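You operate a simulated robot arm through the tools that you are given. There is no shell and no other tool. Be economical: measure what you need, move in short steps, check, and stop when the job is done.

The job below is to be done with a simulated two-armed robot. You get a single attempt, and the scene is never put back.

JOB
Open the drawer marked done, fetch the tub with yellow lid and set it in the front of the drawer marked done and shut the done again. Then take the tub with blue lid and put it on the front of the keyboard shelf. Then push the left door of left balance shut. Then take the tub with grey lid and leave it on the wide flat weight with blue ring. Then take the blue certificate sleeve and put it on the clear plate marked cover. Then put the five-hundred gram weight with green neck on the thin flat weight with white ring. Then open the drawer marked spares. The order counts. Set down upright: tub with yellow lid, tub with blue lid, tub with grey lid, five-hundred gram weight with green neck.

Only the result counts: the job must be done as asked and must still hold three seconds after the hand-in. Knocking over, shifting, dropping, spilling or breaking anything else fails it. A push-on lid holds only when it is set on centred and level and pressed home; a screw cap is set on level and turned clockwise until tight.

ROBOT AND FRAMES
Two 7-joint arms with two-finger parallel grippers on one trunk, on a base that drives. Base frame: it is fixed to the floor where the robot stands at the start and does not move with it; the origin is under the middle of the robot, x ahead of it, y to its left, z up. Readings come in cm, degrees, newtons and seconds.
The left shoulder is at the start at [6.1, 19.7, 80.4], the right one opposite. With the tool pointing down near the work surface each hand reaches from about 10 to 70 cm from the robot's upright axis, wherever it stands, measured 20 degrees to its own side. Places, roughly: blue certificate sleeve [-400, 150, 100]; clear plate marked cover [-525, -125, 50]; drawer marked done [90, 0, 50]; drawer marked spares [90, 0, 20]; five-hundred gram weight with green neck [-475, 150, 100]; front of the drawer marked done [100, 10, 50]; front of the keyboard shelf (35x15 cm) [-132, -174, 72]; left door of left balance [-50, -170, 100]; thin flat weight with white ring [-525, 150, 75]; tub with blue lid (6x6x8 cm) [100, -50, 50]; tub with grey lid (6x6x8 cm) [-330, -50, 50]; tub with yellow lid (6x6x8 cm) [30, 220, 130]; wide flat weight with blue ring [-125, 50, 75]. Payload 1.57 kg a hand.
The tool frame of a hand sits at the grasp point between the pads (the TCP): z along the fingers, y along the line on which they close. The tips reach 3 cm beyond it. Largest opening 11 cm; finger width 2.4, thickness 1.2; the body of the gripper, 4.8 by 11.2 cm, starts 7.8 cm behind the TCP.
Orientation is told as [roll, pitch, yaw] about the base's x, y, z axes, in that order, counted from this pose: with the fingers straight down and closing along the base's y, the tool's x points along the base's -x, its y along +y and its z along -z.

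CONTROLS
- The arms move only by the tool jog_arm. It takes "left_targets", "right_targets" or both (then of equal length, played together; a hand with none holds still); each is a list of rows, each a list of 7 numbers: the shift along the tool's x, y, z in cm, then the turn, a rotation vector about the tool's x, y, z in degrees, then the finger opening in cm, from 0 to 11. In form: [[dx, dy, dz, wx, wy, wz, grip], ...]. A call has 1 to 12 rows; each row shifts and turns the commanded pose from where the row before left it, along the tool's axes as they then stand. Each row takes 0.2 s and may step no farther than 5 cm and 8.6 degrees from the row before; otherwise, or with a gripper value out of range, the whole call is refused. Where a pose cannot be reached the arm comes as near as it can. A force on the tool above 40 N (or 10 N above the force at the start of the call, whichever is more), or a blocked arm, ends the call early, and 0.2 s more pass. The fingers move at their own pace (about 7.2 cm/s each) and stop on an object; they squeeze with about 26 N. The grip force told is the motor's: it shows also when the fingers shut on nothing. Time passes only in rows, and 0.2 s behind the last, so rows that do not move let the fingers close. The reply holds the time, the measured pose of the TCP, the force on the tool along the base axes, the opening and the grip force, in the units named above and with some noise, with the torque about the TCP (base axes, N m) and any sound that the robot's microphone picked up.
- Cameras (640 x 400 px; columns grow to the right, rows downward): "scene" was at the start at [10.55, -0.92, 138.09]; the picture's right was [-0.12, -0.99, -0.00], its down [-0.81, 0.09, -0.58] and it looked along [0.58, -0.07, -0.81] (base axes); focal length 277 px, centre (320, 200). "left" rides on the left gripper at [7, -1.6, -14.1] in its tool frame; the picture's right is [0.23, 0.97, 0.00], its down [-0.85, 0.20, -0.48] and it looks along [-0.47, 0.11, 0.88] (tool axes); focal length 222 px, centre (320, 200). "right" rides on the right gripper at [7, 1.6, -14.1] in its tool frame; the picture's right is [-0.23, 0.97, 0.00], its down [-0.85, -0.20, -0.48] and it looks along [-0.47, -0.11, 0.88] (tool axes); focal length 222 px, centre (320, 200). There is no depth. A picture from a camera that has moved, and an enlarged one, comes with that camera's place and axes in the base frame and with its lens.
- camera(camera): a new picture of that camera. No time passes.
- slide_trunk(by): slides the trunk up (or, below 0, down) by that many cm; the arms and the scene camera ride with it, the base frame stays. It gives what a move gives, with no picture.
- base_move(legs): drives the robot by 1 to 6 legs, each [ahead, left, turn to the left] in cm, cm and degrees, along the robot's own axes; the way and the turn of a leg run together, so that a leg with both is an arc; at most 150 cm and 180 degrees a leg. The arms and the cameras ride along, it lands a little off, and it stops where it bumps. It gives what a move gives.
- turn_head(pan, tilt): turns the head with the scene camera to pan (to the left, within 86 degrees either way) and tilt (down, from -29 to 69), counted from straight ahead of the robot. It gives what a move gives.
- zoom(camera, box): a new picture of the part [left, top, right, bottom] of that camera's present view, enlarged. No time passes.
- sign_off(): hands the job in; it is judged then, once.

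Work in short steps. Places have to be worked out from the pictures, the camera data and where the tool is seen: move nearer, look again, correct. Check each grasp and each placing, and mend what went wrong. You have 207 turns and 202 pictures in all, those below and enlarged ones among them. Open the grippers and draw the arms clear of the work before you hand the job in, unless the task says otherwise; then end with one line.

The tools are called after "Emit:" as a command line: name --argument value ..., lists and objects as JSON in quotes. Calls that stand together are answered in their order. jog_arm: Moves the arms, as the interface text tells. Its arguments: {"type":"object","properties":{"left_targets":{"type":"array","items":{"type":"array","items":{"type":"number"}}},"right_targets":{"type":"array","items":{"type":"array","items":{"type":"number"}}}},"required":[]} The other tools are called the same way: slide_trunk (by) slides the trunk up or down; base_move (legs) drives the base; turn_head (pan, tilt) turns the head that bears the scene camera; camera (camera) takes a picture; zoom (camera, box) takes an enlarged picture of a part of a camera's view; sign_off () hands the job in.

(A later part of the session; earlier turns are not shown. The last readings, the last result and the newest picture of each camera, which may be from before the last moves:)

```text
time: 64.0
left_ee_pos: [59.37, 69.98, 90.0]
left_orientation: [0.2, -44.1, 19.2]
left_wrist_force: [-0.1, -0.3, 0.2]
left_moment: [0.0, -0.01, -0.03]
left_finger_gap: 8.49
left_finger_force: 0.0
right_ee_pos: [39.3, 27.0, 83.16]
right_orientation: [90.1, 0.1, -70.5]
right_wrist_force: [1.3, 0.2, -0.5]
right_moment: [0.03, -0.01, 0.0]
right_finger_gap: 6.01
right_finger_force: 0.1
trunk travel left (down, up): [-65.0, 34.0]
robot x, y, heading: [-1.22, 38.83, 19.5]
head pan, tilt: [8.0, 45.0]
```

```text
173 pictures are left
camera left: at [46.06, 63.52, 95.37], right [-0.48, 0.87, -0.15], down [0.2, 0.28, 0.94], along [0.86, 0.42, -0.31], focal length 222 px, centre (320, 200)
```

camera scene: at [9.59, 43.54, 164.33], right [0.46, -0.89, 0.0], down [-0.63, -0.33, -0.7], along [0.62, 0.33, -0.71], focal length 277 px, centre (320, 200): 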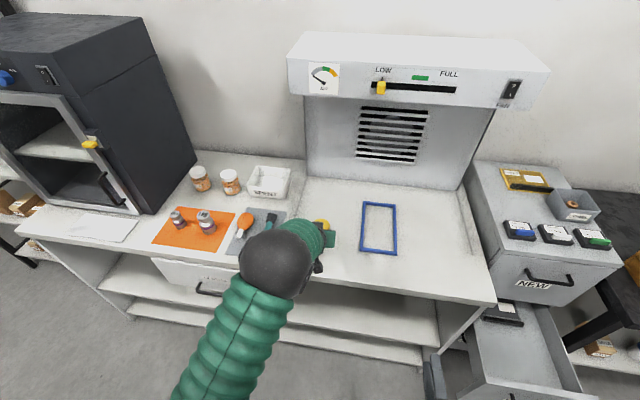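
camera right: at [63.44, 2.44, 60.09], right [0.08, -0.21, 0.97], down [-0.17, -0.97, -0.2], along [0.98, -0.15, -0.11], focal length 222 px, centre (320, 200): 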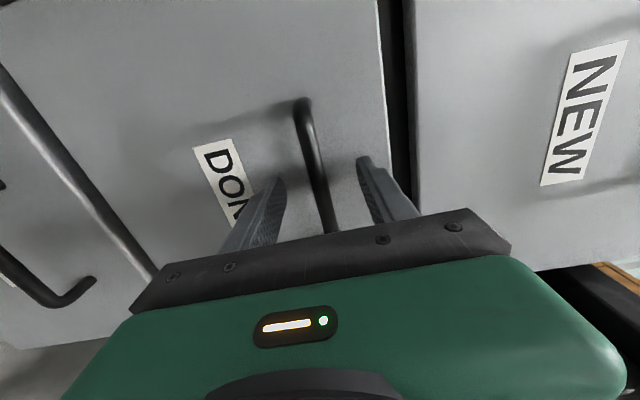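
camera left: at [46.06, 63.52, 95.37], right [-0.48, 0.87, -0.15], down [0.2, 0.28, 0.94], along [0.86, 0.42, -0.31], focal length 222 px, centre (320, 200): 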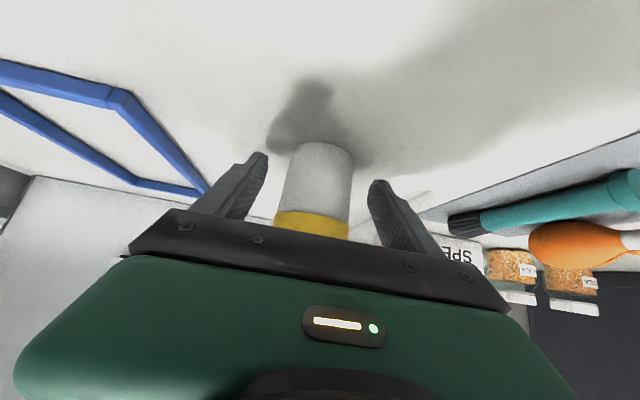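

Tub stands. Retract along the tool axis and turn the hand vertical above.

Emit:
jog_arm --left_targets '[[0, 0, -4, 0, 0, 0, 8.5], [0, 0, -4, 0, 0, 0, 8.5], [0, 0, -4, 0, 0, 0, 8.5], [0, 0, -3, 0, 0, 0, 8.5], [0, 0, 0, 0, 7.4, 0, 8.5], [0, 0, 0, 0, 7.4, 0, 8.5], [0, 0, 0, 0, 7.4, 0, 8.5], [0, 0, 0, 0, 7.4, 0, 8.5], [0, 0, 0, 0, 7.4, 0, 8.5], [0, 0, 0, 0, 7.1, 0, 8.5]]'

Emit:
camera --camera "left"

Emit:
camera --camera "scene"

```text
time: 66.2
left_ee_pos: [49.72, 66.48, 100.82]
left_orientation: [0.3, 0.2, 19.2]
left_wrist_force: [0.2, 0.7, -0.8]
left_moment: [-0.05, 0.01, -0.02]
left_finger_gap: 8.51
left_finger_force: 0.1
right_ee_pos: [39.4, 26.91, 83.23]
right_orientation: [90.0, 0.0, -70.6]
right_wrist_force: [0.4, 0.5, -0.2]
right_moment: [-0.02, 0.0, 0.03]
right_finger_gap: 6.02
right_finger_force: 0.0
trunk travel left (down, up): [-65.0, 34.0]
robot x, y, heading: [-1.45, 39.19, 19.6]
head pan, tilt: [8.0, 45.0]
```

```text
172 pictures are left
camera left: at [43.8, 62.75, 115.02], right [-0.54, 0.84, 0.0], down [0.74, 0.47, 0.48], along [0.4, 0.26, -0.88], focal length 222 px, centre (320, 200)
```

left: 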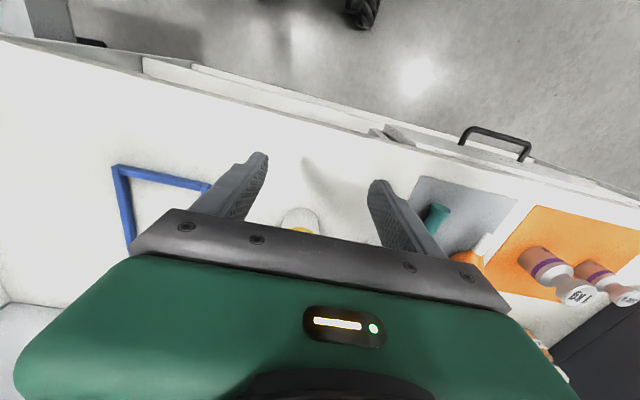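

```text
171 pictures are left
camera scene: at [9.44, 43.57, 164.35], right [0.46, -0.89, 0.0], down [-0.63, -0.33, -0.7], along [0.62, 0.33, -0.71], focal length 277 px, centre (320, 200)
```

scene: 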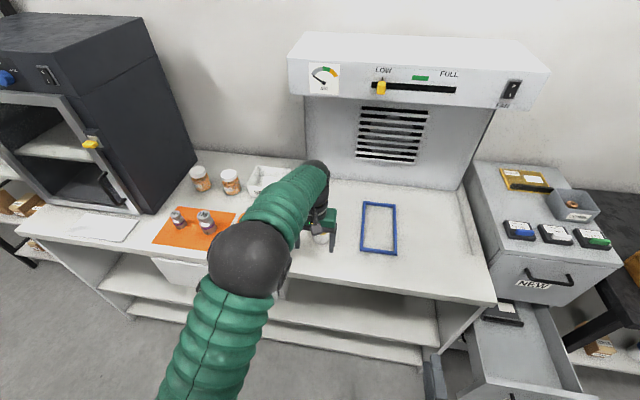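

Move over the tub (≈(60.5,70.3)) and look again.

Emit:
jog_arm --left_targets '[[-3.8, 0, 0, 0, 0, 0, 9], [-3.8, 0, 0, 0, 0, 0, 9], [-3.8, 0, 0, 0, 0, 0, 9]]'

Emit:
camera --camera "left"

Emit:
zoom --camera "scene" --box '[260, 150, 420, 290]'

```text
time: 67.0
left_ee_pos: [58.93, 70.14, 100.5]
left_orientation: [0.1, 0.2, 19.4]
left_wrist_force: [0.8, 0.1, 1.3]
left_moment: [0.02, 0.0, -0.03]
left_finger_gap: 9.02
left_finger_force: 0.0
left hand out of reach, approached as far as the arm can: row 3
right_ee_pos: [39.38, 27.08, 83.23]
right_orientation: [90.1, 0.0, -70.5]
right_wrist_force: [0.3, 0.5, -0.6]
right_moment: [0.0, 0.0, 0.03]
right_finger_gap: 6.01
right_finger_force: 0.0
trunk travel left (down, up): [-65.0, 34.0]
robot x, y, heading: [-1.19, 38.55, 19.3]
head pan, tilt: [8.0, 45.0]
```

```text
170 pictures are left
camera left: at [52.89, 66.37, 114.68], right [-0.54, 0.84, 0.0], down [0.74, 0.47, 0.48], along [0.4, 0.26, -0.88], focal length 222 px, centre (320, 200)
```

left: 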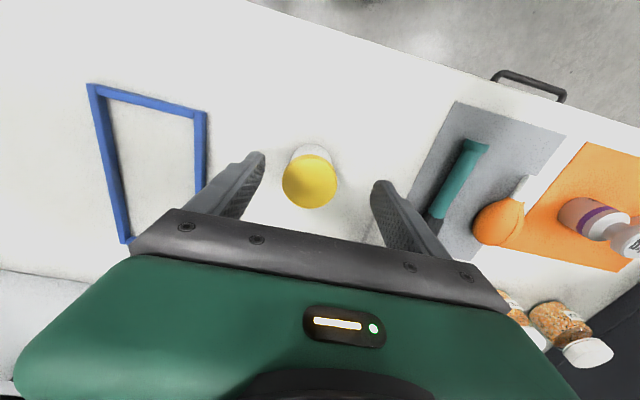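

```text
2.86 times, centred on (340, 220) of scene
camera zoom: at [9.41, 43.69, 164.34], right [0.46, -0.89, 0.0], down [-0.63, -0.33, -0.7], along [0.62, 0.33, -0.71], focal length 792 px, centre (263, 143)
```

zoom: 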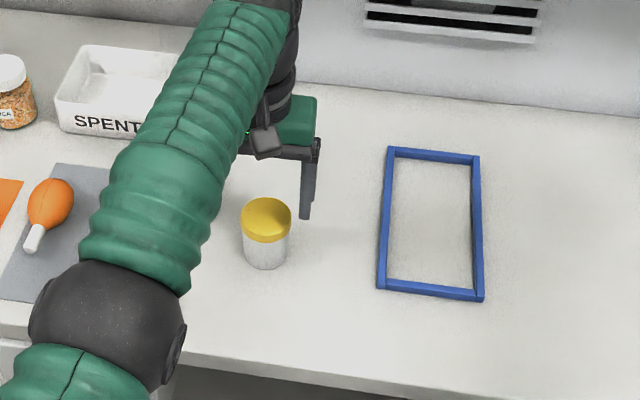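

Tub at ≈(61.2, 70.9). Near the arm's limit; lower the trunk 6 then go ahead 2.4 and down to grasp.

Emit:
slide_trunk --by -6

Emit:
jog_arm --left_targets '[[-1.2, 0, 0, 0, 0, 0, 9], [-1.2, 0, 0, 0, 0, 0, 9], [0, 0, 2, 0, 0, 0, 9], [0, 0, 1.5, 0, 0, 0, 9]]'

Emit:
camera --camera "left"

```text
time: 68.0
left_ee_pos: [58.79, 70.12, 94.5]
left_orientation: [0.2, -0.1, 19.4]
left_wrist_force: [-0.7, -0.3, -1.0]
left_moment: [0.0, -0.01, 0.02]
left_finger_gap: 9.01
left_finger_force: 0.1
right_ee_pos: [39.32, 27.04, 77.27]
right_orientation: [90.1, 0.0, -70.5]
right_wrist_force: [-0.6, 0.0, 1.0]
right_moment: [-0.01, -0.02, -0.03]
right_finger_gap: 6.0
right_finger_force: 0.1
trunk travel left (down, up): [-59.0, 40.0]
robot x, y, heading: [-1.4, 39.12, 19.5]
head pan, tilt: [8.0, 45.0]
```

```text
time: 69.0
left_ee_pos: [58.91, 70.07, 91.1]
left_orientation: [0.2, 0.0, 19.4]
left_wrist_force: [0.5, 1.0, -0.1]
left_moment: [0.02, 0.02, -0.01]
left_finger_gap: 9.02
left_finger_force: 0.0
left hand out of reach, approached as far as the arm can: row 1, 2
right_ee_pos: [39.36, 27.04, 77.31]
right_orientation: [90.1, 0.0, -70.4]
right_wrist_force: [-0.3, -0.4, -0.5]
right_moment: [0.01, 0.01, -0.01]
right_finger_gap: 6.0
right_finger_force: 0.1
trunk travel left (down, up): [-59.0, 40.0]
robot x, y, heading: [-0.96, 38.85, 19.5]
head pan, tilt: [8.0, 45.0]
```

```text
168 pictures are left
camera left: at [52.86, 66.25, 105.25], right [-0.54, 0.84, 0.0], down [0.74, 0.47, 0.48], along [0.4, 0.26, -0.88], focal length 222 px, centre (320, 200)
```

left: 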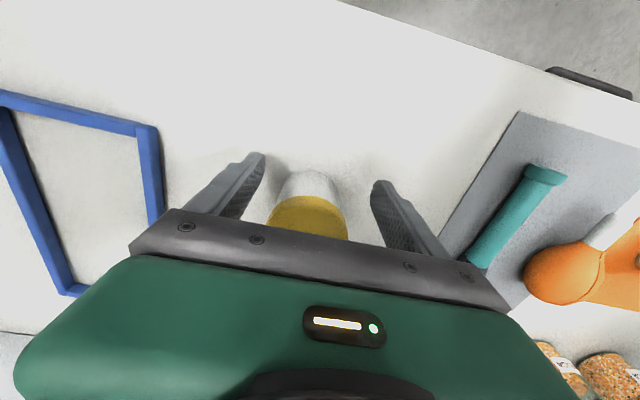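

Creep the base ahead 2.5 cm with fingers straddling, then check.

Emit:
base_move --legs '[[2.5, 0, 0]]'

Emit:
camera --camera "left"

```text
time: 69.8
left_ee_pos: [60.91, 70.74, 91.33]
left_orientation: [0.3, -0.2, 19.4]
left_wrist_force: [-0.5, 0.5, 0.3]
left_moment: [0.03, -0.02, 0.02]
left_finger_gap: 8.99
left_finger_force: 0.1
right_ee_pos: [41.43, 27.75, 77.34]
right_orientation: [90.1, 0.0, -70.5]
right_wrist_force: [0.1, -0.1, 0.2]
right_moment: [-0.04, -0.01, 0.03]
right_finger_gap: 6.01
right_finger_force: 0.1
trunk travel left (down, up): [-59.0, 40.0]
robot x, y, heading: [1.04, 39.65, 19.3]
head pan, tilt: [8.0, 45.0]
```

```text
167 pictures are left
camera left: at [54.89, 66.94, 105.46], right [-0.54, 0.84, 0.0], down [0.74, 0.47, 0.48], along [0.41, 0.26, -0.88], focal length 222 px, centre (320, 200)
```

left: 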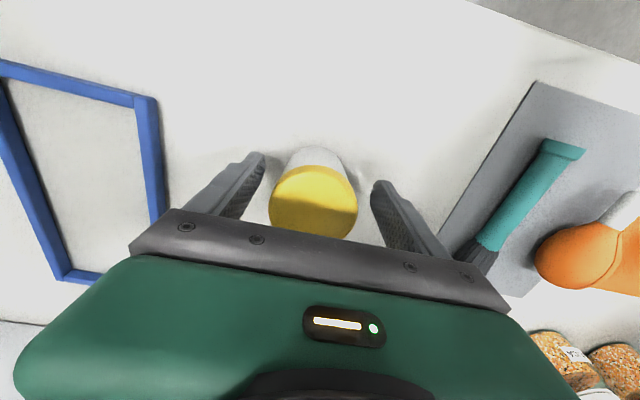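

Well centred. Down 1.5, close, and lift.

Emit:
jog_arm --left_targets '[[0, 0, 1.4, 0, 0, 0, 9], [0, 0, 0, 0, 0, 0, 0], [0, 0, 0, 0, 0, 0, 0], [0, 0, 0, 0, 0, 0, 0], [0, 0, -4, 0, 0, 0, 0], [0, 0, -4, 0, 0, 0, 0]]'

Emit:
camera --camera "left"

```text
time: 71.2
left_ee_pos: [60.21, 70.75, 97.78]
left_orientation: [0.1, 0.0, 19.3]
left_wrist_force: [-0.8, -0.5, 0.1]
left_moment: [0.03, -0.02, -0.02]
left_finger_gap: 5.89
left_finger_force: 25.7
left hand out of reach, approached as far as the arm can: row 6
right_ee_pos: [41.46, 27.7, 77.34]
right_orientation: [90.2, 0.0, -70.5]
right_wrist_force: [0.2, 0.1, 0.8]
right_moment: [0.01, -0.02, 0.03]
right_finger_gap: 5.98
right_finger_force: 0.0
trunk travel left (down, up): [-59.0, 40.0]
robot x, y, heading: [1.11, 39.68, 19.3]
head pan, tilt: [8.0, 45.0]
```

```text
166 pictures are left
camera left: at [54.31, 66.88, 111.85], right [-0.54, 0.84, 0.0], down [0.74, 0.47, 0.48], along [0.4, 0.26, -0.88], focal length 222 px, centre (320, 200)
```

left: 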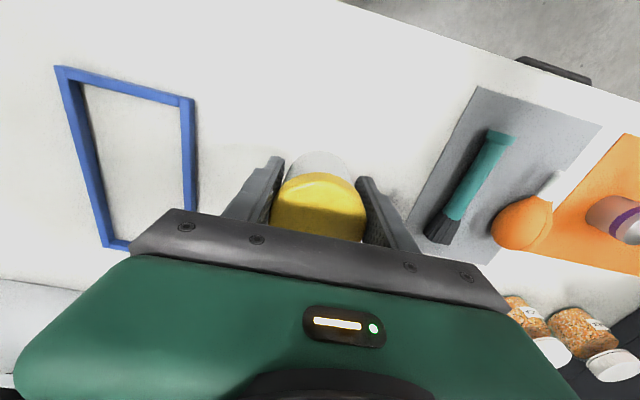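

Held vertical. Pull the hand back, back the base, drive right to face the open drawer.

Emit:
jog_arm --left_targets '[[4.5, 0, -1, 0, 0, 0, 0], [4.5, 0, -1, 0, 0, 0, 0], [4.5, 0, -1, 0, 0, 0, 0], [4.5, 0, 0, 0, 0, 0, 0]]'

Emit:
base_move --legs '[[-30, 0, 0], [0, -74, 0], [10, 0, 0]]'

Emit:
turn_head --pan 8 --tilt 48

Emit:
camera --camera "scene"

```text
time: 72.2
left_ee_pos: [42.99, 64.7, 100.66]
left_orientation: [0.1, -0.1, 19.3]
left_wrist_force: [-0.1, 0.1, -1.4]
left_moment: [0.0, -0.05, -0.02]
left_finger_gap: 5.91
left_finger_force: 25.2
right_ee_pos: [41.43, 27.81, 77.47]
right_orientation: [90.2, -0.1, -70.5]
right_wrist_force: [0.9, 0.5, -0.3]
right_moment: [0.0, 0.0, -0.01]
right_finger_gap: 6.0
right_finger_force: 0.1
trunk travel left (down, up): [-59.0, 40.0]
robot x, y, heading: [0.88, 39.29, 19.4]
head pan, tilt: [8.0, 45.0]
```

```text
time: 78.6
left_ee_pos: [48.94, -11.8, 100.49]
left_orientation: [0.1, 0.0, 19.2]
left_wrist_force: [0.3, -0.3, 0.4]
left_moment: [-0.07, 0.03, -0.04]
left_finger_gap: 5.88
left_finger_force: 25.8
right_ee_pos: [47.28, -48.81, 77.29]
right_orientation: [90.2, 0.0, -70.5]
right_wrist_force: [-0.1, 0.4, -0.9]
right_moment: [0.02, 0.0, -0.01]
right_finger_gap: 6.0
right_finger_force: 0.1
trunk travel left (down, up): [-59.0, 40.0]
robot x, y, heading: [7.11, -37.13, 19.5]
head pan, tilt: [8.0, 45.0]
```

```text
time: 79.3
left_ee_pos: [49.11, -11.83, 100.39]
left_orientation: [0.0, 0.0, 19.3]
left_wrist_force: [-0.4, 0.0, -0.6]
left_moment: [0.0, -0.01, -0.01]
left_finger_gap: 5.89
left_finger_force: 25.9
right_ee_pos: [47.43, -48.88, 77.31]
right_orientation: [90.2, 0.1, -70.4]
right_wrist_force: [0.1, 0.0, 0.0]
right_moment: [0.01, 0.0, 0.02]
right_finger_gap: 5.99
right_finger_force: 0.2
trunk travel left (down, up): [-59.0, 40.0]
robot x, y, heading: [6.95, -37.37, 19.5]
head pan, tilt: [8.0, 48.0]
```

```text
165 pictures are left
camera scene: at [17.08, -32.44, 157.93], right [0.46, -0.89, 0.0], down [-0.66, -0.34, -0.67], along [0.59, 0.31, -0.74], focal length 277 px, centre (320, 200)
```

scene: 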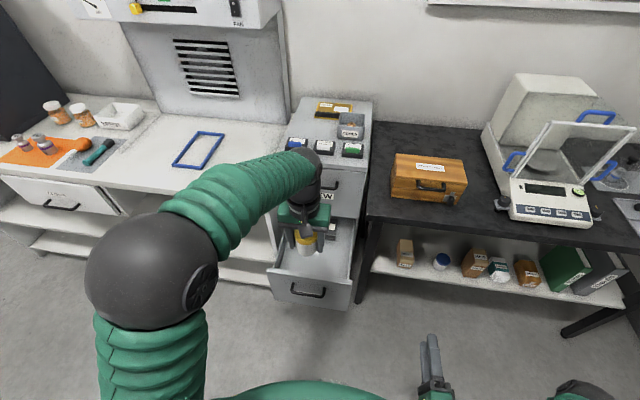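

Zoom on the drawer.

Emit:
zoom --camera "scene" --box '[240, 180, 380, 320]'

Emit:
camera --camera "left"

```text
2.86 times, centred on (310, 250) of scene
camera zoom: at [17.08, -32.44, 157.93], right [0.46, -0.89, 0.0], down [-0.66, -0.34, -0.67], along [0.59, 0.31, -0.74], focal length 792 px, centre (349, 57)
```

zoom: 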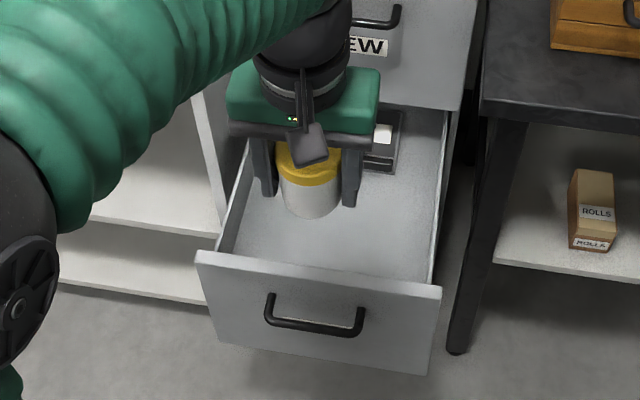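

```text
163 pictures are left
camera left: at [43.04, -15.62, 114.58], right [-0.54, 0.84, 0.0], down [0.74, 0.47, 0.48], along [0.4, 0.26, -0.88], focal length 222 px, centre (320, 200)
```

left: 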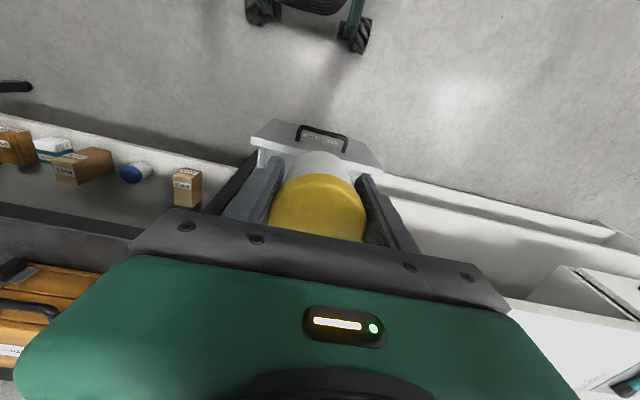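

Panel top ≈ z 68, drawer inner front deep; the wrist camera would hit the panel, so I yaw the hand 90° (camera to the side) before lowering.

Emit:
jog_arm --left_targets '[[0, 0, 0, 0, 0, 8.2, 0], [0, 0, 0, 0, 0, 8.2, 0], [0, 0, 0, 0, 0, 8.2, 0], [0, 0, 0, 0, 0, 8.2, 0], [0, 0, 0, 0, 0, 8.2, 0], [0, 0, 0, 0, 0, 8.2, 0], [0, 0, 0, 0, 0, 8.2, 0], [0, 0, 0, 0, 0, 8.2, 0], [0, 0, 0, 0, 0, 8.2, 0], [0, 0, 0, 0, 0, 8.2, 0], [0, 0, 0, 0, 0, 8, 0]]'

Emit:
camera --camera "left"

Emit:
camera --camera "scene"

```text
time: 81.7
left_ee_pos: [49.1, -11.92, 100.51]
left_orientation: [0.0, 0.2, -70.8]
left_wrist_force: [0.8, 0.2, -0.5]
left_moment: [0.02, 0.01, 0.03]
left_finger_gap: 5.87
left_finger_force: 26.0
right_ee_pos: [47.3, -49.04, 77.25]
right_orientation: [90.3, 0.0, -70.5]
right_wrist_force: [0.6, -0.4, 0.3]
right_moment: [0.01, -0.03, -0.01]
right_finger_gap: 6.0
right_finger_force: 0.0
trunk travel left (down, up): [-59.0, 40.0]
robot x, y, heading: [7.26, -36.93, 19.3]
head pan, tilt: [8.0, 48.0]
```

```text
162 pictures are left
camera left: at [45.22, -5.85, 114.66], right [0.85, 0.53, 0.0], down [0.47, -0.74, 0.48], along [0.26, -0.4, -0.88], focal length 222 px, centre (320, 200)
```

left: 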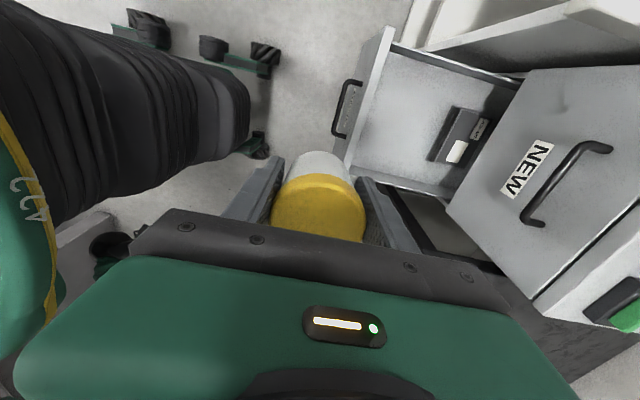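

```text
161 pictures are left
camera scene: at [17.01, -32.53, 157.94], right [0.46, -0.89, 0.0], down [-0.66, -0.34, -0.67], along [0.59, 0.31, -0.74], focal length 277 px, centre (320, 200)
```

scene: 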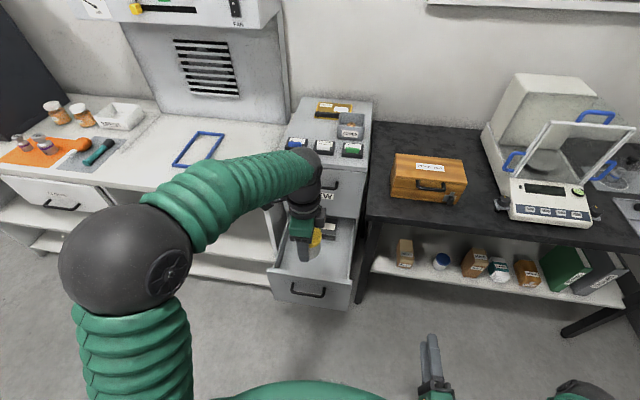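

Move over the drawer interior (≈(64.9, −3.8)) and lower partway, then look.

Emit:
jog_arm --left_targets '[[0.6, 4.4, 0, 0, 0, 0, 0], [0.6, 4.4, 0, 0, 0, 0, 0], [0.6, 4.4, 0, 0, 0, 0, 0], [0.7, 4.4, 0, 0, 0, 0, 0], [0, 0, 5, 0, 0, 0, 0], [0, 0, 5, 0, 0, 0, 0], [0, 0, 5, 0, 0, 0, 0], [0, 0, 5, 0, 0, 0, 0], [0, 0, 4, 0, 0, 0, 0]]'

Emit:
camera --camera "left"

Emit:
camera --camera "scene"

```text
time: 83.7
left_ee_pos: [64.86, -3.66, 76.31]
left_orientation: [0.0, 0.1, -70.6]
left_wrist_force: [0.3, 0.4, -1.5]
left_moment: [-0.01, 0.0, 0.03]
left_finger_gap: 5.89
left_finger_force: 26.4
right_ee_pos: [47.25, -48.85, 77.26]
right_orientation: [90.1, 0.1, -70.5]
right_wrist_force: [0.2, 0.8, 0.8]
right_moment: [-0.03, 0.0, 0.02]
right_finger_gap: 6.01
right_finger_force: 0.1
trunk travel left (down, up): [-59.0, 40.0]
robot x, y, heading: [6.82, -36.61, 19.2]
head pan, tilt: [8.0, 48.0]
```

```text
160 pictures are left
camera left: at [61.1, 2.38, 90.43], right [0.84, 0.54, 0.0], down [0.47, -0.74, 0.48], along [0.26, -0.4, -0.88], focal length 222 px, centre (320, 200)
```

left: 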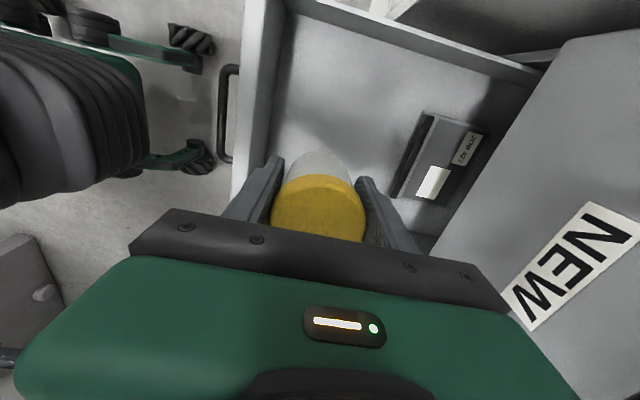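

```text
159 pictures are left
camera scene: at [17.25, -32.42, 157.92], right [0.46, -0.89, 0.0], down [-0.66, -0.34, -0.67], along [0.59, 0.31, -0.75], focal length 277 px, centre (320, 200)
```

scene: 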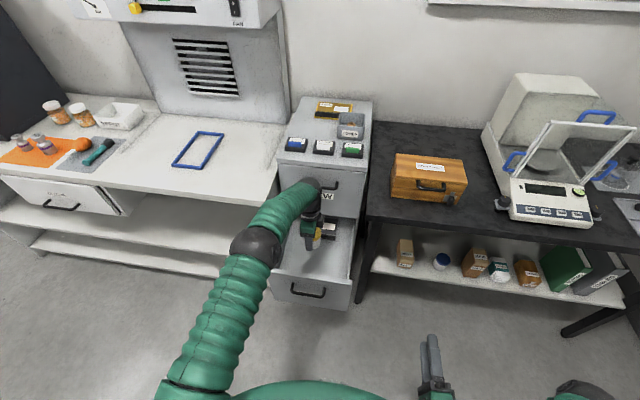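

Clear on all sides. Lower 20 more.

Emit:
jog_arm --left_targets '[[0, 0, 4, 0, 0, 0, 0], [0, 0, 4, 0, 0, 0, 0], [0, 0, 4, 0, 0, 0, 0], [0, 0, 4, 0, 0, 0, 0], [0, 0, 4, 0, 0, 0, 0]]'

Emit:
camera --camera "left"

Emit:
zoom --camera "scene" --box '[210, 160, 390, 320]'

```text
time: 84.9
left_ee_pos: [60.94, -3.69, 58.89]
left_orientation: [0.0, 0.1, -70.8]
left_wrist_force: [-0.2, 0.2, -0.8]
left_moment: [0.01, 0.04, 0.01]
left_finger_gap: 5.89
left_finger_force: 26.2
left hand out of reach, approached as far as the arm can: row 3, 4, 5
right_ee_pos: [47.31, -48.94, 77.31]
right_orientation: [90.3, 0.0, -70.6]
right_wrist_force: [-0.4, -1.9, 0.2]
right_moment: [-0.01, 0.01, 0.03]
right_finger_gap: 5.98
right_finger_force: 0.1
trunk travel left (down, up): [-59.0, 40.0]
robot x, y, heading: [6.63, -36.81, 19.4]
head pan, tilt: [8.0, 48.0]
```

```text
158 pictures are left
camera left: at [57.14, 2.42, 73.02], right [0.84, 0.54, 0.0], down [0.47, -0.74, 0.48], along [0.26, -0.4, -0.88], focal length 222 px, centre (320, 200)
```

left: 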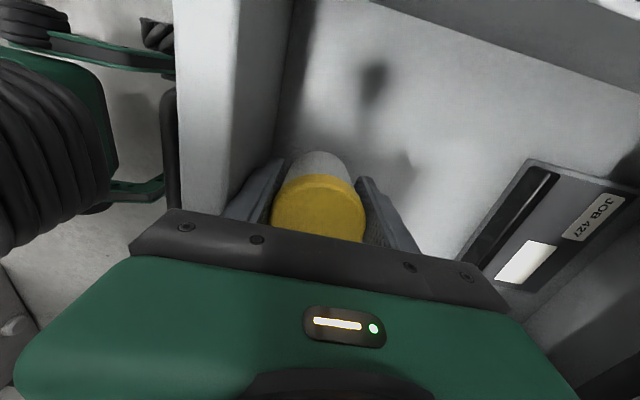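

```text
2.50 times, centred on (300, 240) of scene
camera zoom: at [17.11, -32.46, 157.93], right [0.46, -0.89, 0.0], down [-0.66, -0.34, -0.67], along [0.59, 0.31, -0.74], focal length 693 px, centre (370, 100)
```

zoom: 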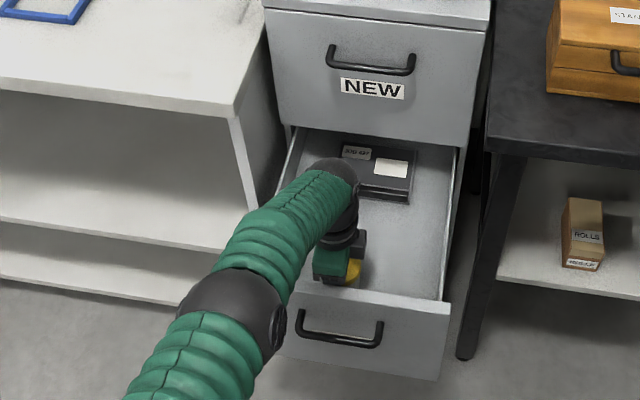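

The arm is at its limit and drifted toward the panel. Go up 5, forward again, then lower with the trunk.

Emit:
jog_arm --left_targets '[[0, 0, -4, 0, 0, 0, 0], [0, 0, -4, 0, 0, 0, 0], [0, 2, 0, 0, 0, 0, 0], [0, 2, 0, 0, 0, 0, 0]]'

```text
time: 85.9
left_ee_pos: [64.15, -2.34, 67.08]
left_orientation: [-0.1, 0.2, -70.7]
left_wrist_force: [-0.6, 0.3, -1.7]
left_moment: [0.02, 0.05, 0.0]
left_finger_gap: 5.89
left_finger_force: 25.9
left hand out of reach, approached as far as the arm can: row 4
right_ee_pos: [47.22, -48.94, 77.29]
right_orientation: [90.2, 0.0, -70.5]
right_wrist_force: [-0.3, 0.9, 0.4]
right_moment: [-0.01, 0.02, -0.02]
right_finger_gap: 6.03
right_finger_force: 0.2
trunk travel left (down, up): [-59.0, 40.0]
robot x, y, heading: [7.46, -36.88, 19.5]
head pan, tilt: [8.0, 48.0]
```

Reposition: raise the hand, pull back 7, drive the base ahead 7 so the arm reaches lower.

Emit:
jog_arm --left_targets '[[0, 0, -5, 0, 0, 0, 0], [0, 0, -5, 0, 0, 0, 0], [0, 0, -2, 0, 0, 0, 0], [-0.8, -3.5, 0, 0, 0, 0, 0], [-0.8, -3.5, 0, 0, 0, 0, 0]]'

Emit:
base_move --legs '[[7, 0, 0]]'

Emit:
slide_trunk --by -6

Emit:
camera --camera "scene"

Emit:
camera --camera "left"

```text
time: 87.1
left_ee_pos: [57.68, -6.38, 78.98]
left_orientation: [0.2, 0.2, -70.6]
left_wrist_force: [0.0, -0.7, -1.4]
left_moment: [0.01, -0.01, 0.0]
left_finger_gap: 5.88
left_finger_force: 25.9
right_ee_pos: [47.2, -49.04, 77.32]
right_orientation: [90.2, 0.1, -70.6]
right_wrist_force: [0.2, 0.3, -0.4]
right_moment: [-0.02, 0.01, 0.03]
right_finger_gap: 6.0
right_finger_force: 0.0
trunk travel left (down, up): [-59.0, 40.0]
robot x, y, heading: [6.92, -37.06, 19.6]
head pan, tilt: [8.0, 48.0]
```

```text
time: 88.1
left_ee_pos: [64.42, -3.9, 78.87]
left_orientation: [0.1, 0.3, -70.5]
left_wrist_force: [1.0, 0.6, -1.6]
left_moment: [-0.02, 0.03, 0.01]
left_finger_gap: 5.89
left_finger_force: 25.2
right_ee_pos: [53.8, -46.55, 77.25]
right_orientation: [90.2, 0.0, -70.6]
right_wrist_force: [1.0, 0.2, 0.5]
right_moment: [-0.01, -0.01, -0.03]
right_finger_gap: 6.01
right_finger_force: 0.0
trunk travel left (down, up): [-59.0, 40.0]
robot x, y, heading: [13.76, -34.64, 19.5]
head pan, tilt: [8.0, 48.0]
```

```text
time: 89.1
left_ee_pos: [64.37, -3.94, 73.03]
left_orientation: [0.2, 0.2, -70.6]
left_wrist_force: [0.3, 0.1, -1.6]
left_moment: [0.03, -0.01, 0.0]
left_finger_gap: 5.89
left_finger_force: 26.1
right_ee_pos: [53.79, -46.65, 71.35]
right_orientation: [90.1, 0.0, -70.6]
right_wrist_force: [-0.2, 0.0, -0.1]
right_moment: [0.02, 0.01, 0.01]
right_finger_gap: 5.99
right_finger_force: 0.0
trunk travel left (down, up): [-53.0, 46.0]
robot x, y, heading: [13.28, -34.52, 19.4]
head pan, tilt: [8.0, 48.0]
```

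```text
156 pictures are left
camera scene: at [23.65, -30.16, 151.94], right [0.46, -0.89, 0.0], down [-0.66, -0.34, -0.67], along [0.59, 0.31, -0.74], focal length 277 px, centre (320, 200)
```

scene: 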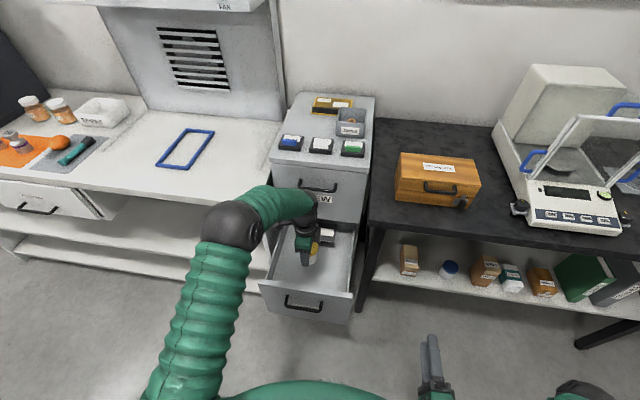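

```text
155 pictures are left
camera left: at [60.52, 2.17, 87.12], right [0.84, 0.54, 0.0], down [0.47, -0.74, 0.48], along [0.26, -0.4, -0.88], focal length 222 px, centre (320, 200)
```

left: 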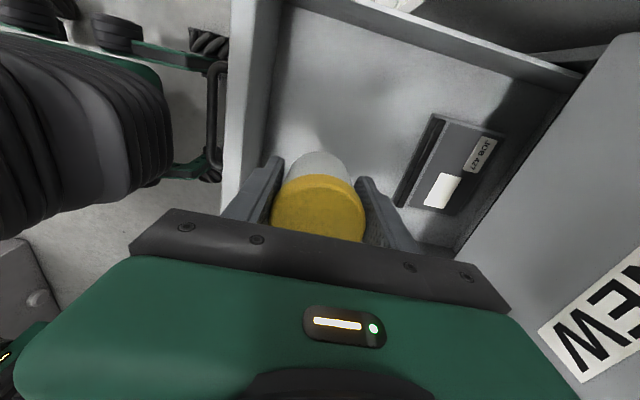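

Lower 18 with a slight forward shift, watching for reach.

Emit:
jog_arm --left_targets '[[0, 0.7, 3, 0, 0, 0, 0], [0, 0, 4, 0, 0, 0, 0], [0, 0, 4, 0, 0, 0, 0], [0, 0, 4, 0, 0, 0, 0], [0, 0, 3, 0, 0, 0, 0]]'

```text
time: 90.3
left_ee_pos: [65.9, -3.26, 56.67]
left_orientation: [0.8, 0.1, -70.4]
left_wrist_force: [0.7, 0.0, 19.3]
left_moment: [-0.38, 0.79, -0.07]
left_finger_gap: 5.9
left_finger_force: 25.8
right_ee_pos: [53.72, -46.65, 71.48]
right_orientation: [90.3, 0.1, -70.5]
right_wrist_force: [-0.5, 0.8, 0.3]
right_moment: [-0.01, 0.05, 0.01]
right_finger_gap: 6.0
right_finger_force: 0.0
trunk travel left (down, up): [-53.0, 46.0]
robot x, y, heading: [12.98, -34.67, 19.3]
head pan, tilt: [8.0, 48.0]
stopped in row 5 (left hand): the force on the tool passed its limit at 83 N (the readings are from after the stop); the commanded pose is now the measured one
```

Contact at z 56.7 with a spike; look at what touched.

Emit:
camera --camera "left"

Emit:
zoom --camera "scene" --box '[230, 180, 390, 330]'

```text
154 pictures are left
camera left: at [61.83, 2.67, 70.68], right [0.84, 0.54, 0.02], down [0.47, -0.74, 0.48], along [0.27, -0.4, -0.88], focal length 222 px, centre (320, 200)
```

left: 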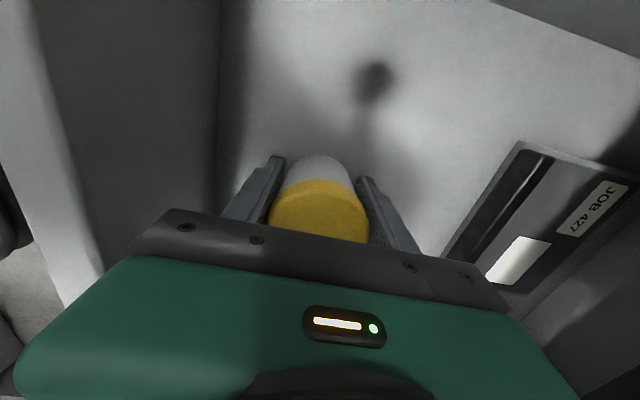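

```text
2.67 times, centred on (310, 255) of scene
camera zoom: at [23.47, -30.32, 151.98], right [0.46, -0.89, 0.0], down [-0.66, -0.34, -0.67], along [0.59, 0.31, -0.74], focal length 740 px, centre (347, 53)
```

zoom: 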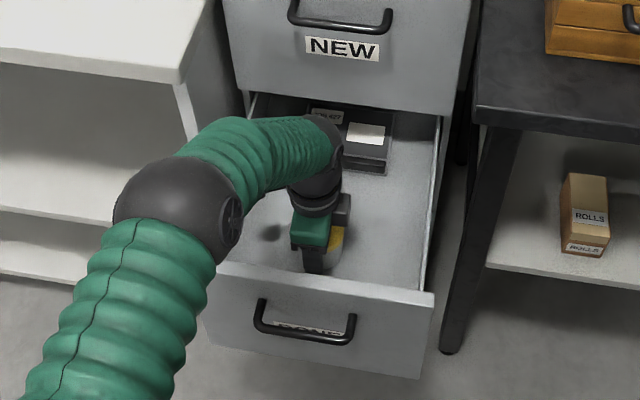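

Box top ≈ z 56 implies floor ≈ 52, so the tub bottom is on the drawer floor. Ease up slightly and release.

Emit:
jog_arm --left_targets '[[0, 0, -0.2, 0, 0, 0, 0], [0, 0, 0, 0, 0, 0, 7], [0, 0, 0, 0, 0, 0, 8], [0, 0, 0, 0, 0, 0, 8]]'

Emit:
camera --camera "left"

```text
time: 91.3
left_ee_pos: [65.76, -3.26, 56.49]
left_orientation: [0.7, 0.1, -70.5]
left_wrist_force: [0.1, -3.6, 13.3]
left_moment: [-0.37, 0.55, 0.17]
left_finger_gap: 8.01
left_finger_force: 0.3
right_ee_pos: [53.87, -46.63, 71.52]
right_orientation: [90.3, 0.1, -70.6]
right_wrist_force: [-0.9, -0.1, -0.3]
right_moment: [0.01, 0.0, 0.01]
right_finger_gap: 6.02
right_finger_force: 0.0
trunk travel left (down, up): [-53.0, 46.0]
robot x, y, heading: [13.79, -34.82, 19.7]
head pan, tilt: [8.0, 48.0]
```

```text
152 pictures are left
camera left: at [61.72, 2.66, 70.69], right [0.84, 0.54, 0.01], down [0.47, -0.74, 0.48], along [0.27, -0.4, -0.88], focal length 222 px, centre (320, 200)
```

left: 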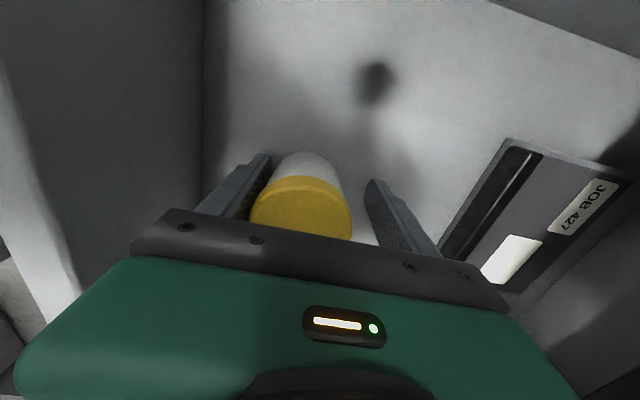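

Tub released, but some tool contact remains (13 N). Raise 1 cm and re-read.

Emit:
jog_arm --left_targets '[[0, 0, -0.5, 0, 0, 0, 8], [0, 0, -0.5, 0, 0, 0, 8]]'

Emit:
camera --camera "left"

```text
time: 91.9
left_ee_pos: [65.67, -3.25, 57.52]
left_orientation: [0.7, 0.2, -70.5]
left_wrist_force: [0.3, -0.3, 0.5]
left_moment: [-0.02, 0.01, 0.0]
left_finger_gap: 8.0
left_finger_force: 0.0
right_ee_pos: [53.88, -46.49, 71.4]
right_orientation: [90.3, 0.1, -70.5]
right_wrist_force: [0.0, 0.2, -0.7]
right_moment: [-0.01, -0.01, 0.03]
right_finger_gap: 5.98
right_finger_force: 0.0
trunk travel left (down, up): [-53.0, 46.0]
robot x, y, heading: [13.63, -34.72, 19.5]
head pan, tilt: [8.0, 48.0]
```

```text
151 pictures are left
camera left: at [61.73, 2.71, 71.58], right [0.84, 0.54, 0.01], down [0.47, -0.74, 0.48], along [0.27, -0.4, -0.88], focal length 222 px, centre (320, 200)
```

left: 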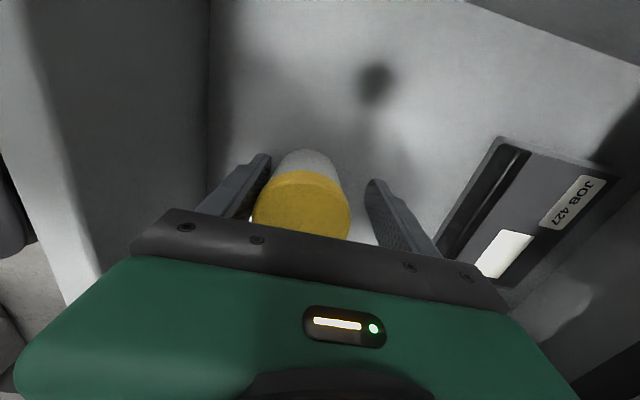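

Tub is standing on the drawer floor. Raise straight up, then retract over the drawer front.

Emit:
jog_arm --left_targets '[[0, 0.5, -3, 0, 0, 0, 8], [0, 0, -5, 0, 0, 0, 8], [0, 0, -5, 0, 0, 0, 8], [0, 0, -5, 0, 0, 0, 8], [0, 0, -5, 0, 0, 0, 8], [0, 0, -5, 0, 0, 0, 8], [0, -5, 0, 0, 0, 0, 8], [0, -5, 0, 0, 0, 0, 8], [0, -5, 0, 0, 0, 0, 8]]'

Emit:
camera --camera "scene"

```text
time: 93.9
left_ee_pos: [51.64, -8.56, 85.59]
left_orientation: [0.8, -0.1, -70.5]
left_wrist_force: [-0.2, -0.7, 0.5]
left_moment: [-0.01, -0.03, -0.01]
left_finger_gap: 7.97
left_finger_force: 0.1
right_ee_pos: [53.68, -46.61, 71.46]
right_orientation: [90.4, 0.0, -70.4]
right_wrist_force: [0.5, 0.7, 0.3]
right_moment: [-0.01, -0.01, -0.04]
right_finger_gap: 6.0
right_finger_force: 0.1
trunk travel left (down, up): [-53.0, 46.0]
robot x, y, heading: [13.45, -34.77, 19.4]
head pan, tilt: [8.0, 48.0]
```

```text
150 pictures are left
camera scene: at [23.4, -30.26, 151.96], right [0.46, -0.89, 0.0], down [-0.66, -0.34, -0.67], along [0.59, 0.31, -0.74], focal length 277 px, centre (320, 200)
```

scene: 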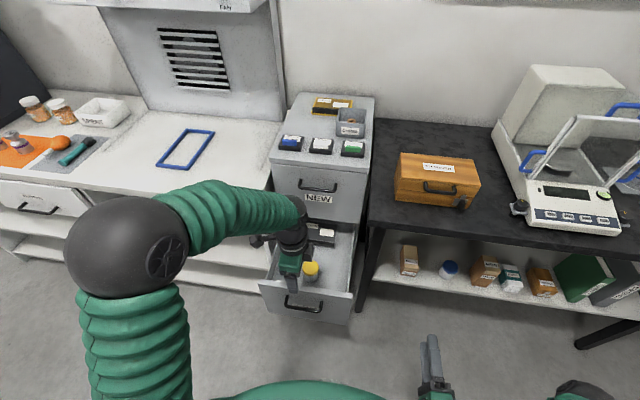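

Yellow tub stands in the drawer front. Retract the left hand and shift the base left so the right (horizontal) hand can push the drawer shut.

Emit:
jog_arm --left_targets '[[0, -5, 0, 0, 0, 0, 8], [0, -5, 0, 0, 0, 0, 8], [0, -3, 0, 0, 0, 0, 8]]' --right_targets '[[0, 0, 0, 0, 0, 0, 3], [0, 0, 0, 0, 0, 0, 0], [0, 0, 0, 0, 0, 0, 0]]'

Emit:
base_move --legs '[[-12, 0, 0], [0, 37.5, 0]]'

Emit:
camera --camera "scene"

Emit:
camera --camera "right"

```text
time: 94.7
left_ee_pos: [39.47, -12.91, 85.03]
left_orientation: [0.6, 0.1, -70.6]
left_wrist_force: [0.8, 0.0, 0.3]
left_moment: [0.01, -0.02, 0.0]
left_finger_gap: 8.02
left_finger_force: 0.1
right_ee_pos: [53.83, -46.53, 71.35]
right_orientation: [90.3, 0.3, -70.5]
right_wrist_force: [0.1, 0.2, 1.3]
right_moment: [0.02, 0.0, -0.02]
right_finger_gap: 0.0
right_finger_force: 20.9
trunk travel left (down, up): [-53.0, 46.0]
robot x, y, heading: [13.74, -34.69, 19.5]
head pan, tilt: [8.0, 48.0]
```

```text
time: 97.9
left_ee_pos: [15.84, 18.3, 85.22]
left_orientation: [0.7, 0.4, -70.7]
left_wrist_force: [0.3, 0.1, -0.2]
left_moment: [0.04, 0.04, 0.02]
left_finger_gap: 7.98
left_finger_force: 0.1
right_ee_pos: [30.03, -15.41, 71.31]
right_orientation: [90.4, 0.3, -70.6]
right_wrist_force: [-0.9, 0.5, 0.0]
right_moment: [-0.03, 0.0, 0.03]
right_finger_gap: 0.01
right_finger_force: 21.3
trunk travel left (down, up): [-53.0, 46.0]
robot x, y, heading: [-10.27, -3.52, 19.4]
head pan, tilt: [8.0, 48.0]
```

```text
149 pictures are left
camera scene: at [-0.09, 0.71, 151.94], right [0.46, -0.89, -0.01], down [-0.66, -0.34, -0.67], along [0.59, 0.31, -0.74], focal length 277 px, centre (320, 200)
```

scene: 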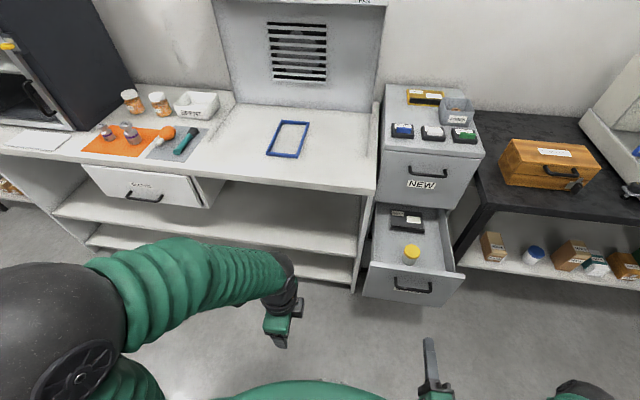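

```text
148 pictures are left
camera right: at [14.45, -13.59, 72.9], right [0.07, -0.22, 0.97], down [-0.17, -0.96, -0.21], along [0.98, -0.15, -0.11], focal length 222 px, centre (320, 200)
```

right: 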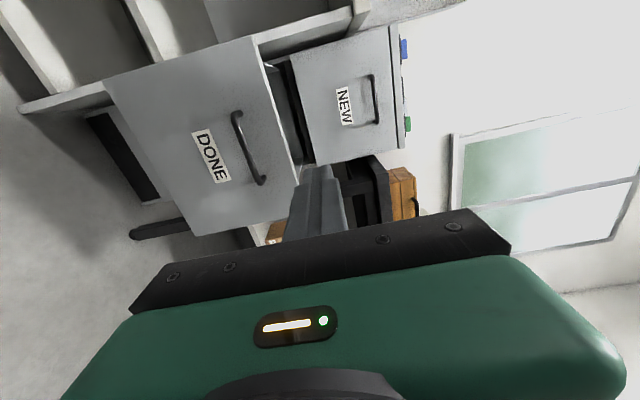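

Base ahead 12, lower the closed right fingers to z≈63.5, approach the panel.

Emit:
base_move --legs '[[12, 0, 0]]'

Emit:
jog_arm --right_targets '[[0, -3.9, 0, 0, 0, 0, 0], [0, -3.9, 0, 0, 0, 0, 0], [0, 0, 4, 0, 0, 0, 0], [0, 0, 4, 0, 0, 0, 0]]'

Emit:
camera --camera "right"

```text
time: 99.2
left_ee_pos: [26.77, 22.48, 85.18]
left_orientation: [0.7, 0.1, -70.8]
left_wrist_force: [-0.1, -0.4, -0.3]
left_moment: [0.03, -0.03, -0.01]
left_finger_gap: 7.95
left_finger_force: 0.1
right_ee_pos: [40.88, -11.31, 71.45]
right_orientation: [90.3, 0.1, -70.7]
right_wrist_force: [0.9, 0.5, -0.4]
right_moment: [-0.02, -0.05, -0.04]
right_finger_gap: 0.0
right_finger_force: 21.3
trunk travel left (down, up): [-53.0, 46.0]
robot x, y, heading: [0.68, 0.43, 19.3]
head pan, tilt: [8.0, 48.0]
```

```text
time: 100.2
left_ee_pos: [26.6, 22.43, 85.15]
left_orientation: [0.5, 0.1, -70.8]
left_wrist_force: [0.1, -0.3, -0.8]
left_moment: [-0.01, 0.01, 0.0]
left_finger_gap: 7.99
left_finger_force: 0.0
right_ee_pos: [48.34, -8.71, 63.38]
right_orientation: [90.2, 0.0, -70.7]
right_wrist_force: [0.4, 0.0, -0.1]
right_moment: [0.02, -0.01, -0.02]
right_finger_gap: 0.0
right_finger_force: 21.2
trunk travel left (down, up): [-53.0, 46.0]
robot x, y, heading: [0.83, 0.79, 19.4]
head pan, tilt: [8.0, 48.0]
```

```text
147 pictures are left
camera right: at [32.77, -6.83, 65.0], right [0.07, -0.22, 0.97], down [-0.17, -0.96, -0.2], along [0.98, -0.15, -0.11], focal length 222 px, centre (320, 200)
```

right: 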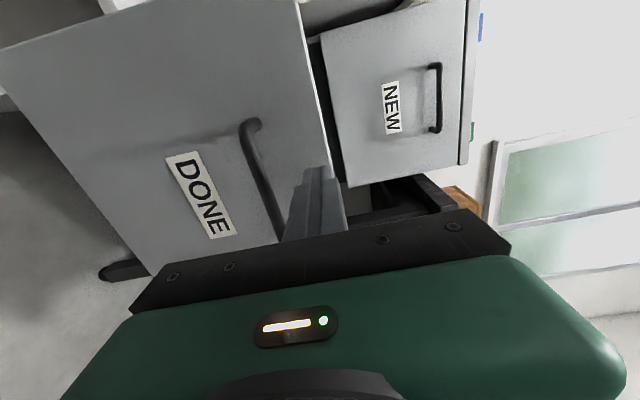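

Push gently, 1.5 cm per row.

Emit:
jog_arm --right_targets '[[0, 0, 1.5, 0, 0, 0, 0], [0, 0, 1, 0, 0, 0, 0], [0, 0, 0.8, 0, 0, 0, 0], [0, 0, 0.8, 0, 0, 0, 0], [0, 0, 0.8, 0, 0, 0, 0], [0, 0, 1, 0, 0, 0, 0], [0, 0, 1.5, 0, 0, 0, 0], [0, 0, 2, 0, 0, 0, 0], [0, 0, 2, 0, 0, 0, 0], [0, 0, 2, 0, 0, 0, 0], [0, 0, 2, 0, 0, 0, 0], [0, 0, 2, 0, 0, 0, 0]]'

Emit:
camera --camera "scene"

```text
time: 102.8
left_ee_pos: [26.65, 22.49, 85.18]
left_orientation: [0.6, 0.1, -70.7]
left_wrist_force: [0.2, -0.9, 0.2]
left_moment: [-0.01, -0.01, 0.01]
left_finger_gap: 8.0
left_finger_force: 0.0
right_ee_pos: [64.91, -2.9, 63.74]
right_orientation: [90.2, 0.0, -70.7]
right_wrist_force: [-0.5, 0.1, -0.5]
right_moment: [0.01, 0.02, -0.01]
right_finger_gap: 0.0
right_finger_force: 21.1
trunk travel left (down, up): [-53.0, 46.0]
robot x, y, heading: [0.56, 0.64, 19.3]
head pan, tilt: [8.0, 48.0]
```

```text
146 pictures are left
camera scene: at [10.87, 5.3, 151.93], right [0.46, -0.89, 0.0], down [-0.66, -0.34, -0.67], along [0.59, 0.31, -0.74], focal length 277 px, centre (320, 200)
```

scene: 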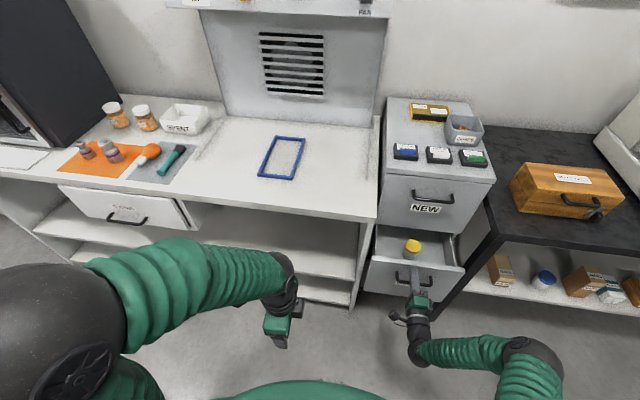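

Drawer is half shut, tub upright. Continue pushing to the stop.

Emit:
jog_arm --right_targets '[[0, 0, 1, 0, 0, 0, 0], [0, 0, 2, 0, 0, 0, 0], [0, 0, 2, 0, 0, 0, 0], [0, 0, 2, 0, 0, 0, 0], [0, 0, 2, 0, 0, 0, 0], [0, 0, 2, 0, 0, 0, 0], [0, 0, 1.5, 0, 0, 0, 0], [0, 0, 1, 0, 0, 0, 0], [0, 0, 1, 0, 0, 0, 0], [0, 0, 1, 0, 0, 0, 0], [0, 0, 1, 0, 0, 0, 0], [0, 0, 1, 0, 0, 0, 0]]'

Emit:
camera --camera "scene"

```text
time: 105.1
left_ee_pos: [26.23, 22.4, 85.31]
left_orientation: [0.9, 0.0, -71.0]
left_wrist_force: [-0.6, -0.7, 0.4]
left_moment: [0.01, 0.03, -0.02]
left_finger_gap: 7.99
left_finger_force: 0.1
right_ee_pos: [79.14, 2.14, 63.62]
right_orientation: [90.2, 0.0, -70.8]
right_wrist_force: [-26.8, -8.5, 12.2]
right_moment: [0.09, -0.36, -0.27]
right_finger_gap: 0.0
right_finger_force: 21.1
trunk travel left (down, up): [-53.0, 46.0]
robot x, y, heading: [0.6, 0.46, 19.0]
head pan, tilt: [8.0, 48.0]
stopped in row 11 (right hand): the force on the tool passed its limit at 52 N (the readings are from after the stop); the commanded pose is now the measured one
```

```text
145 pictures are left
camera scene: at [10.01, 5.2, 152.04], right [0.46, -0.89, 0.0], down [-0.66, -0.34, -0.67], along [0.6, 0.31, -0.74], focal length 277 px, centre (320, 200)
```

scene: 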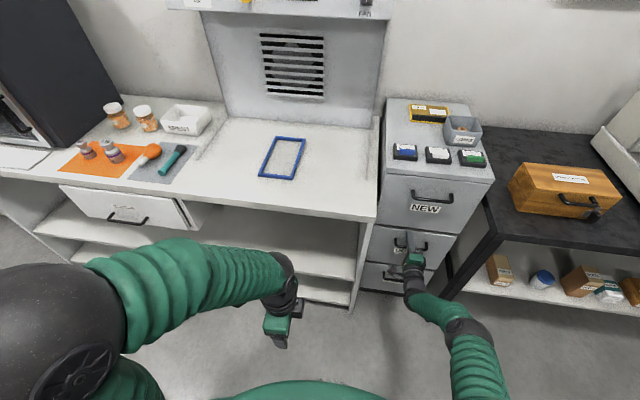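

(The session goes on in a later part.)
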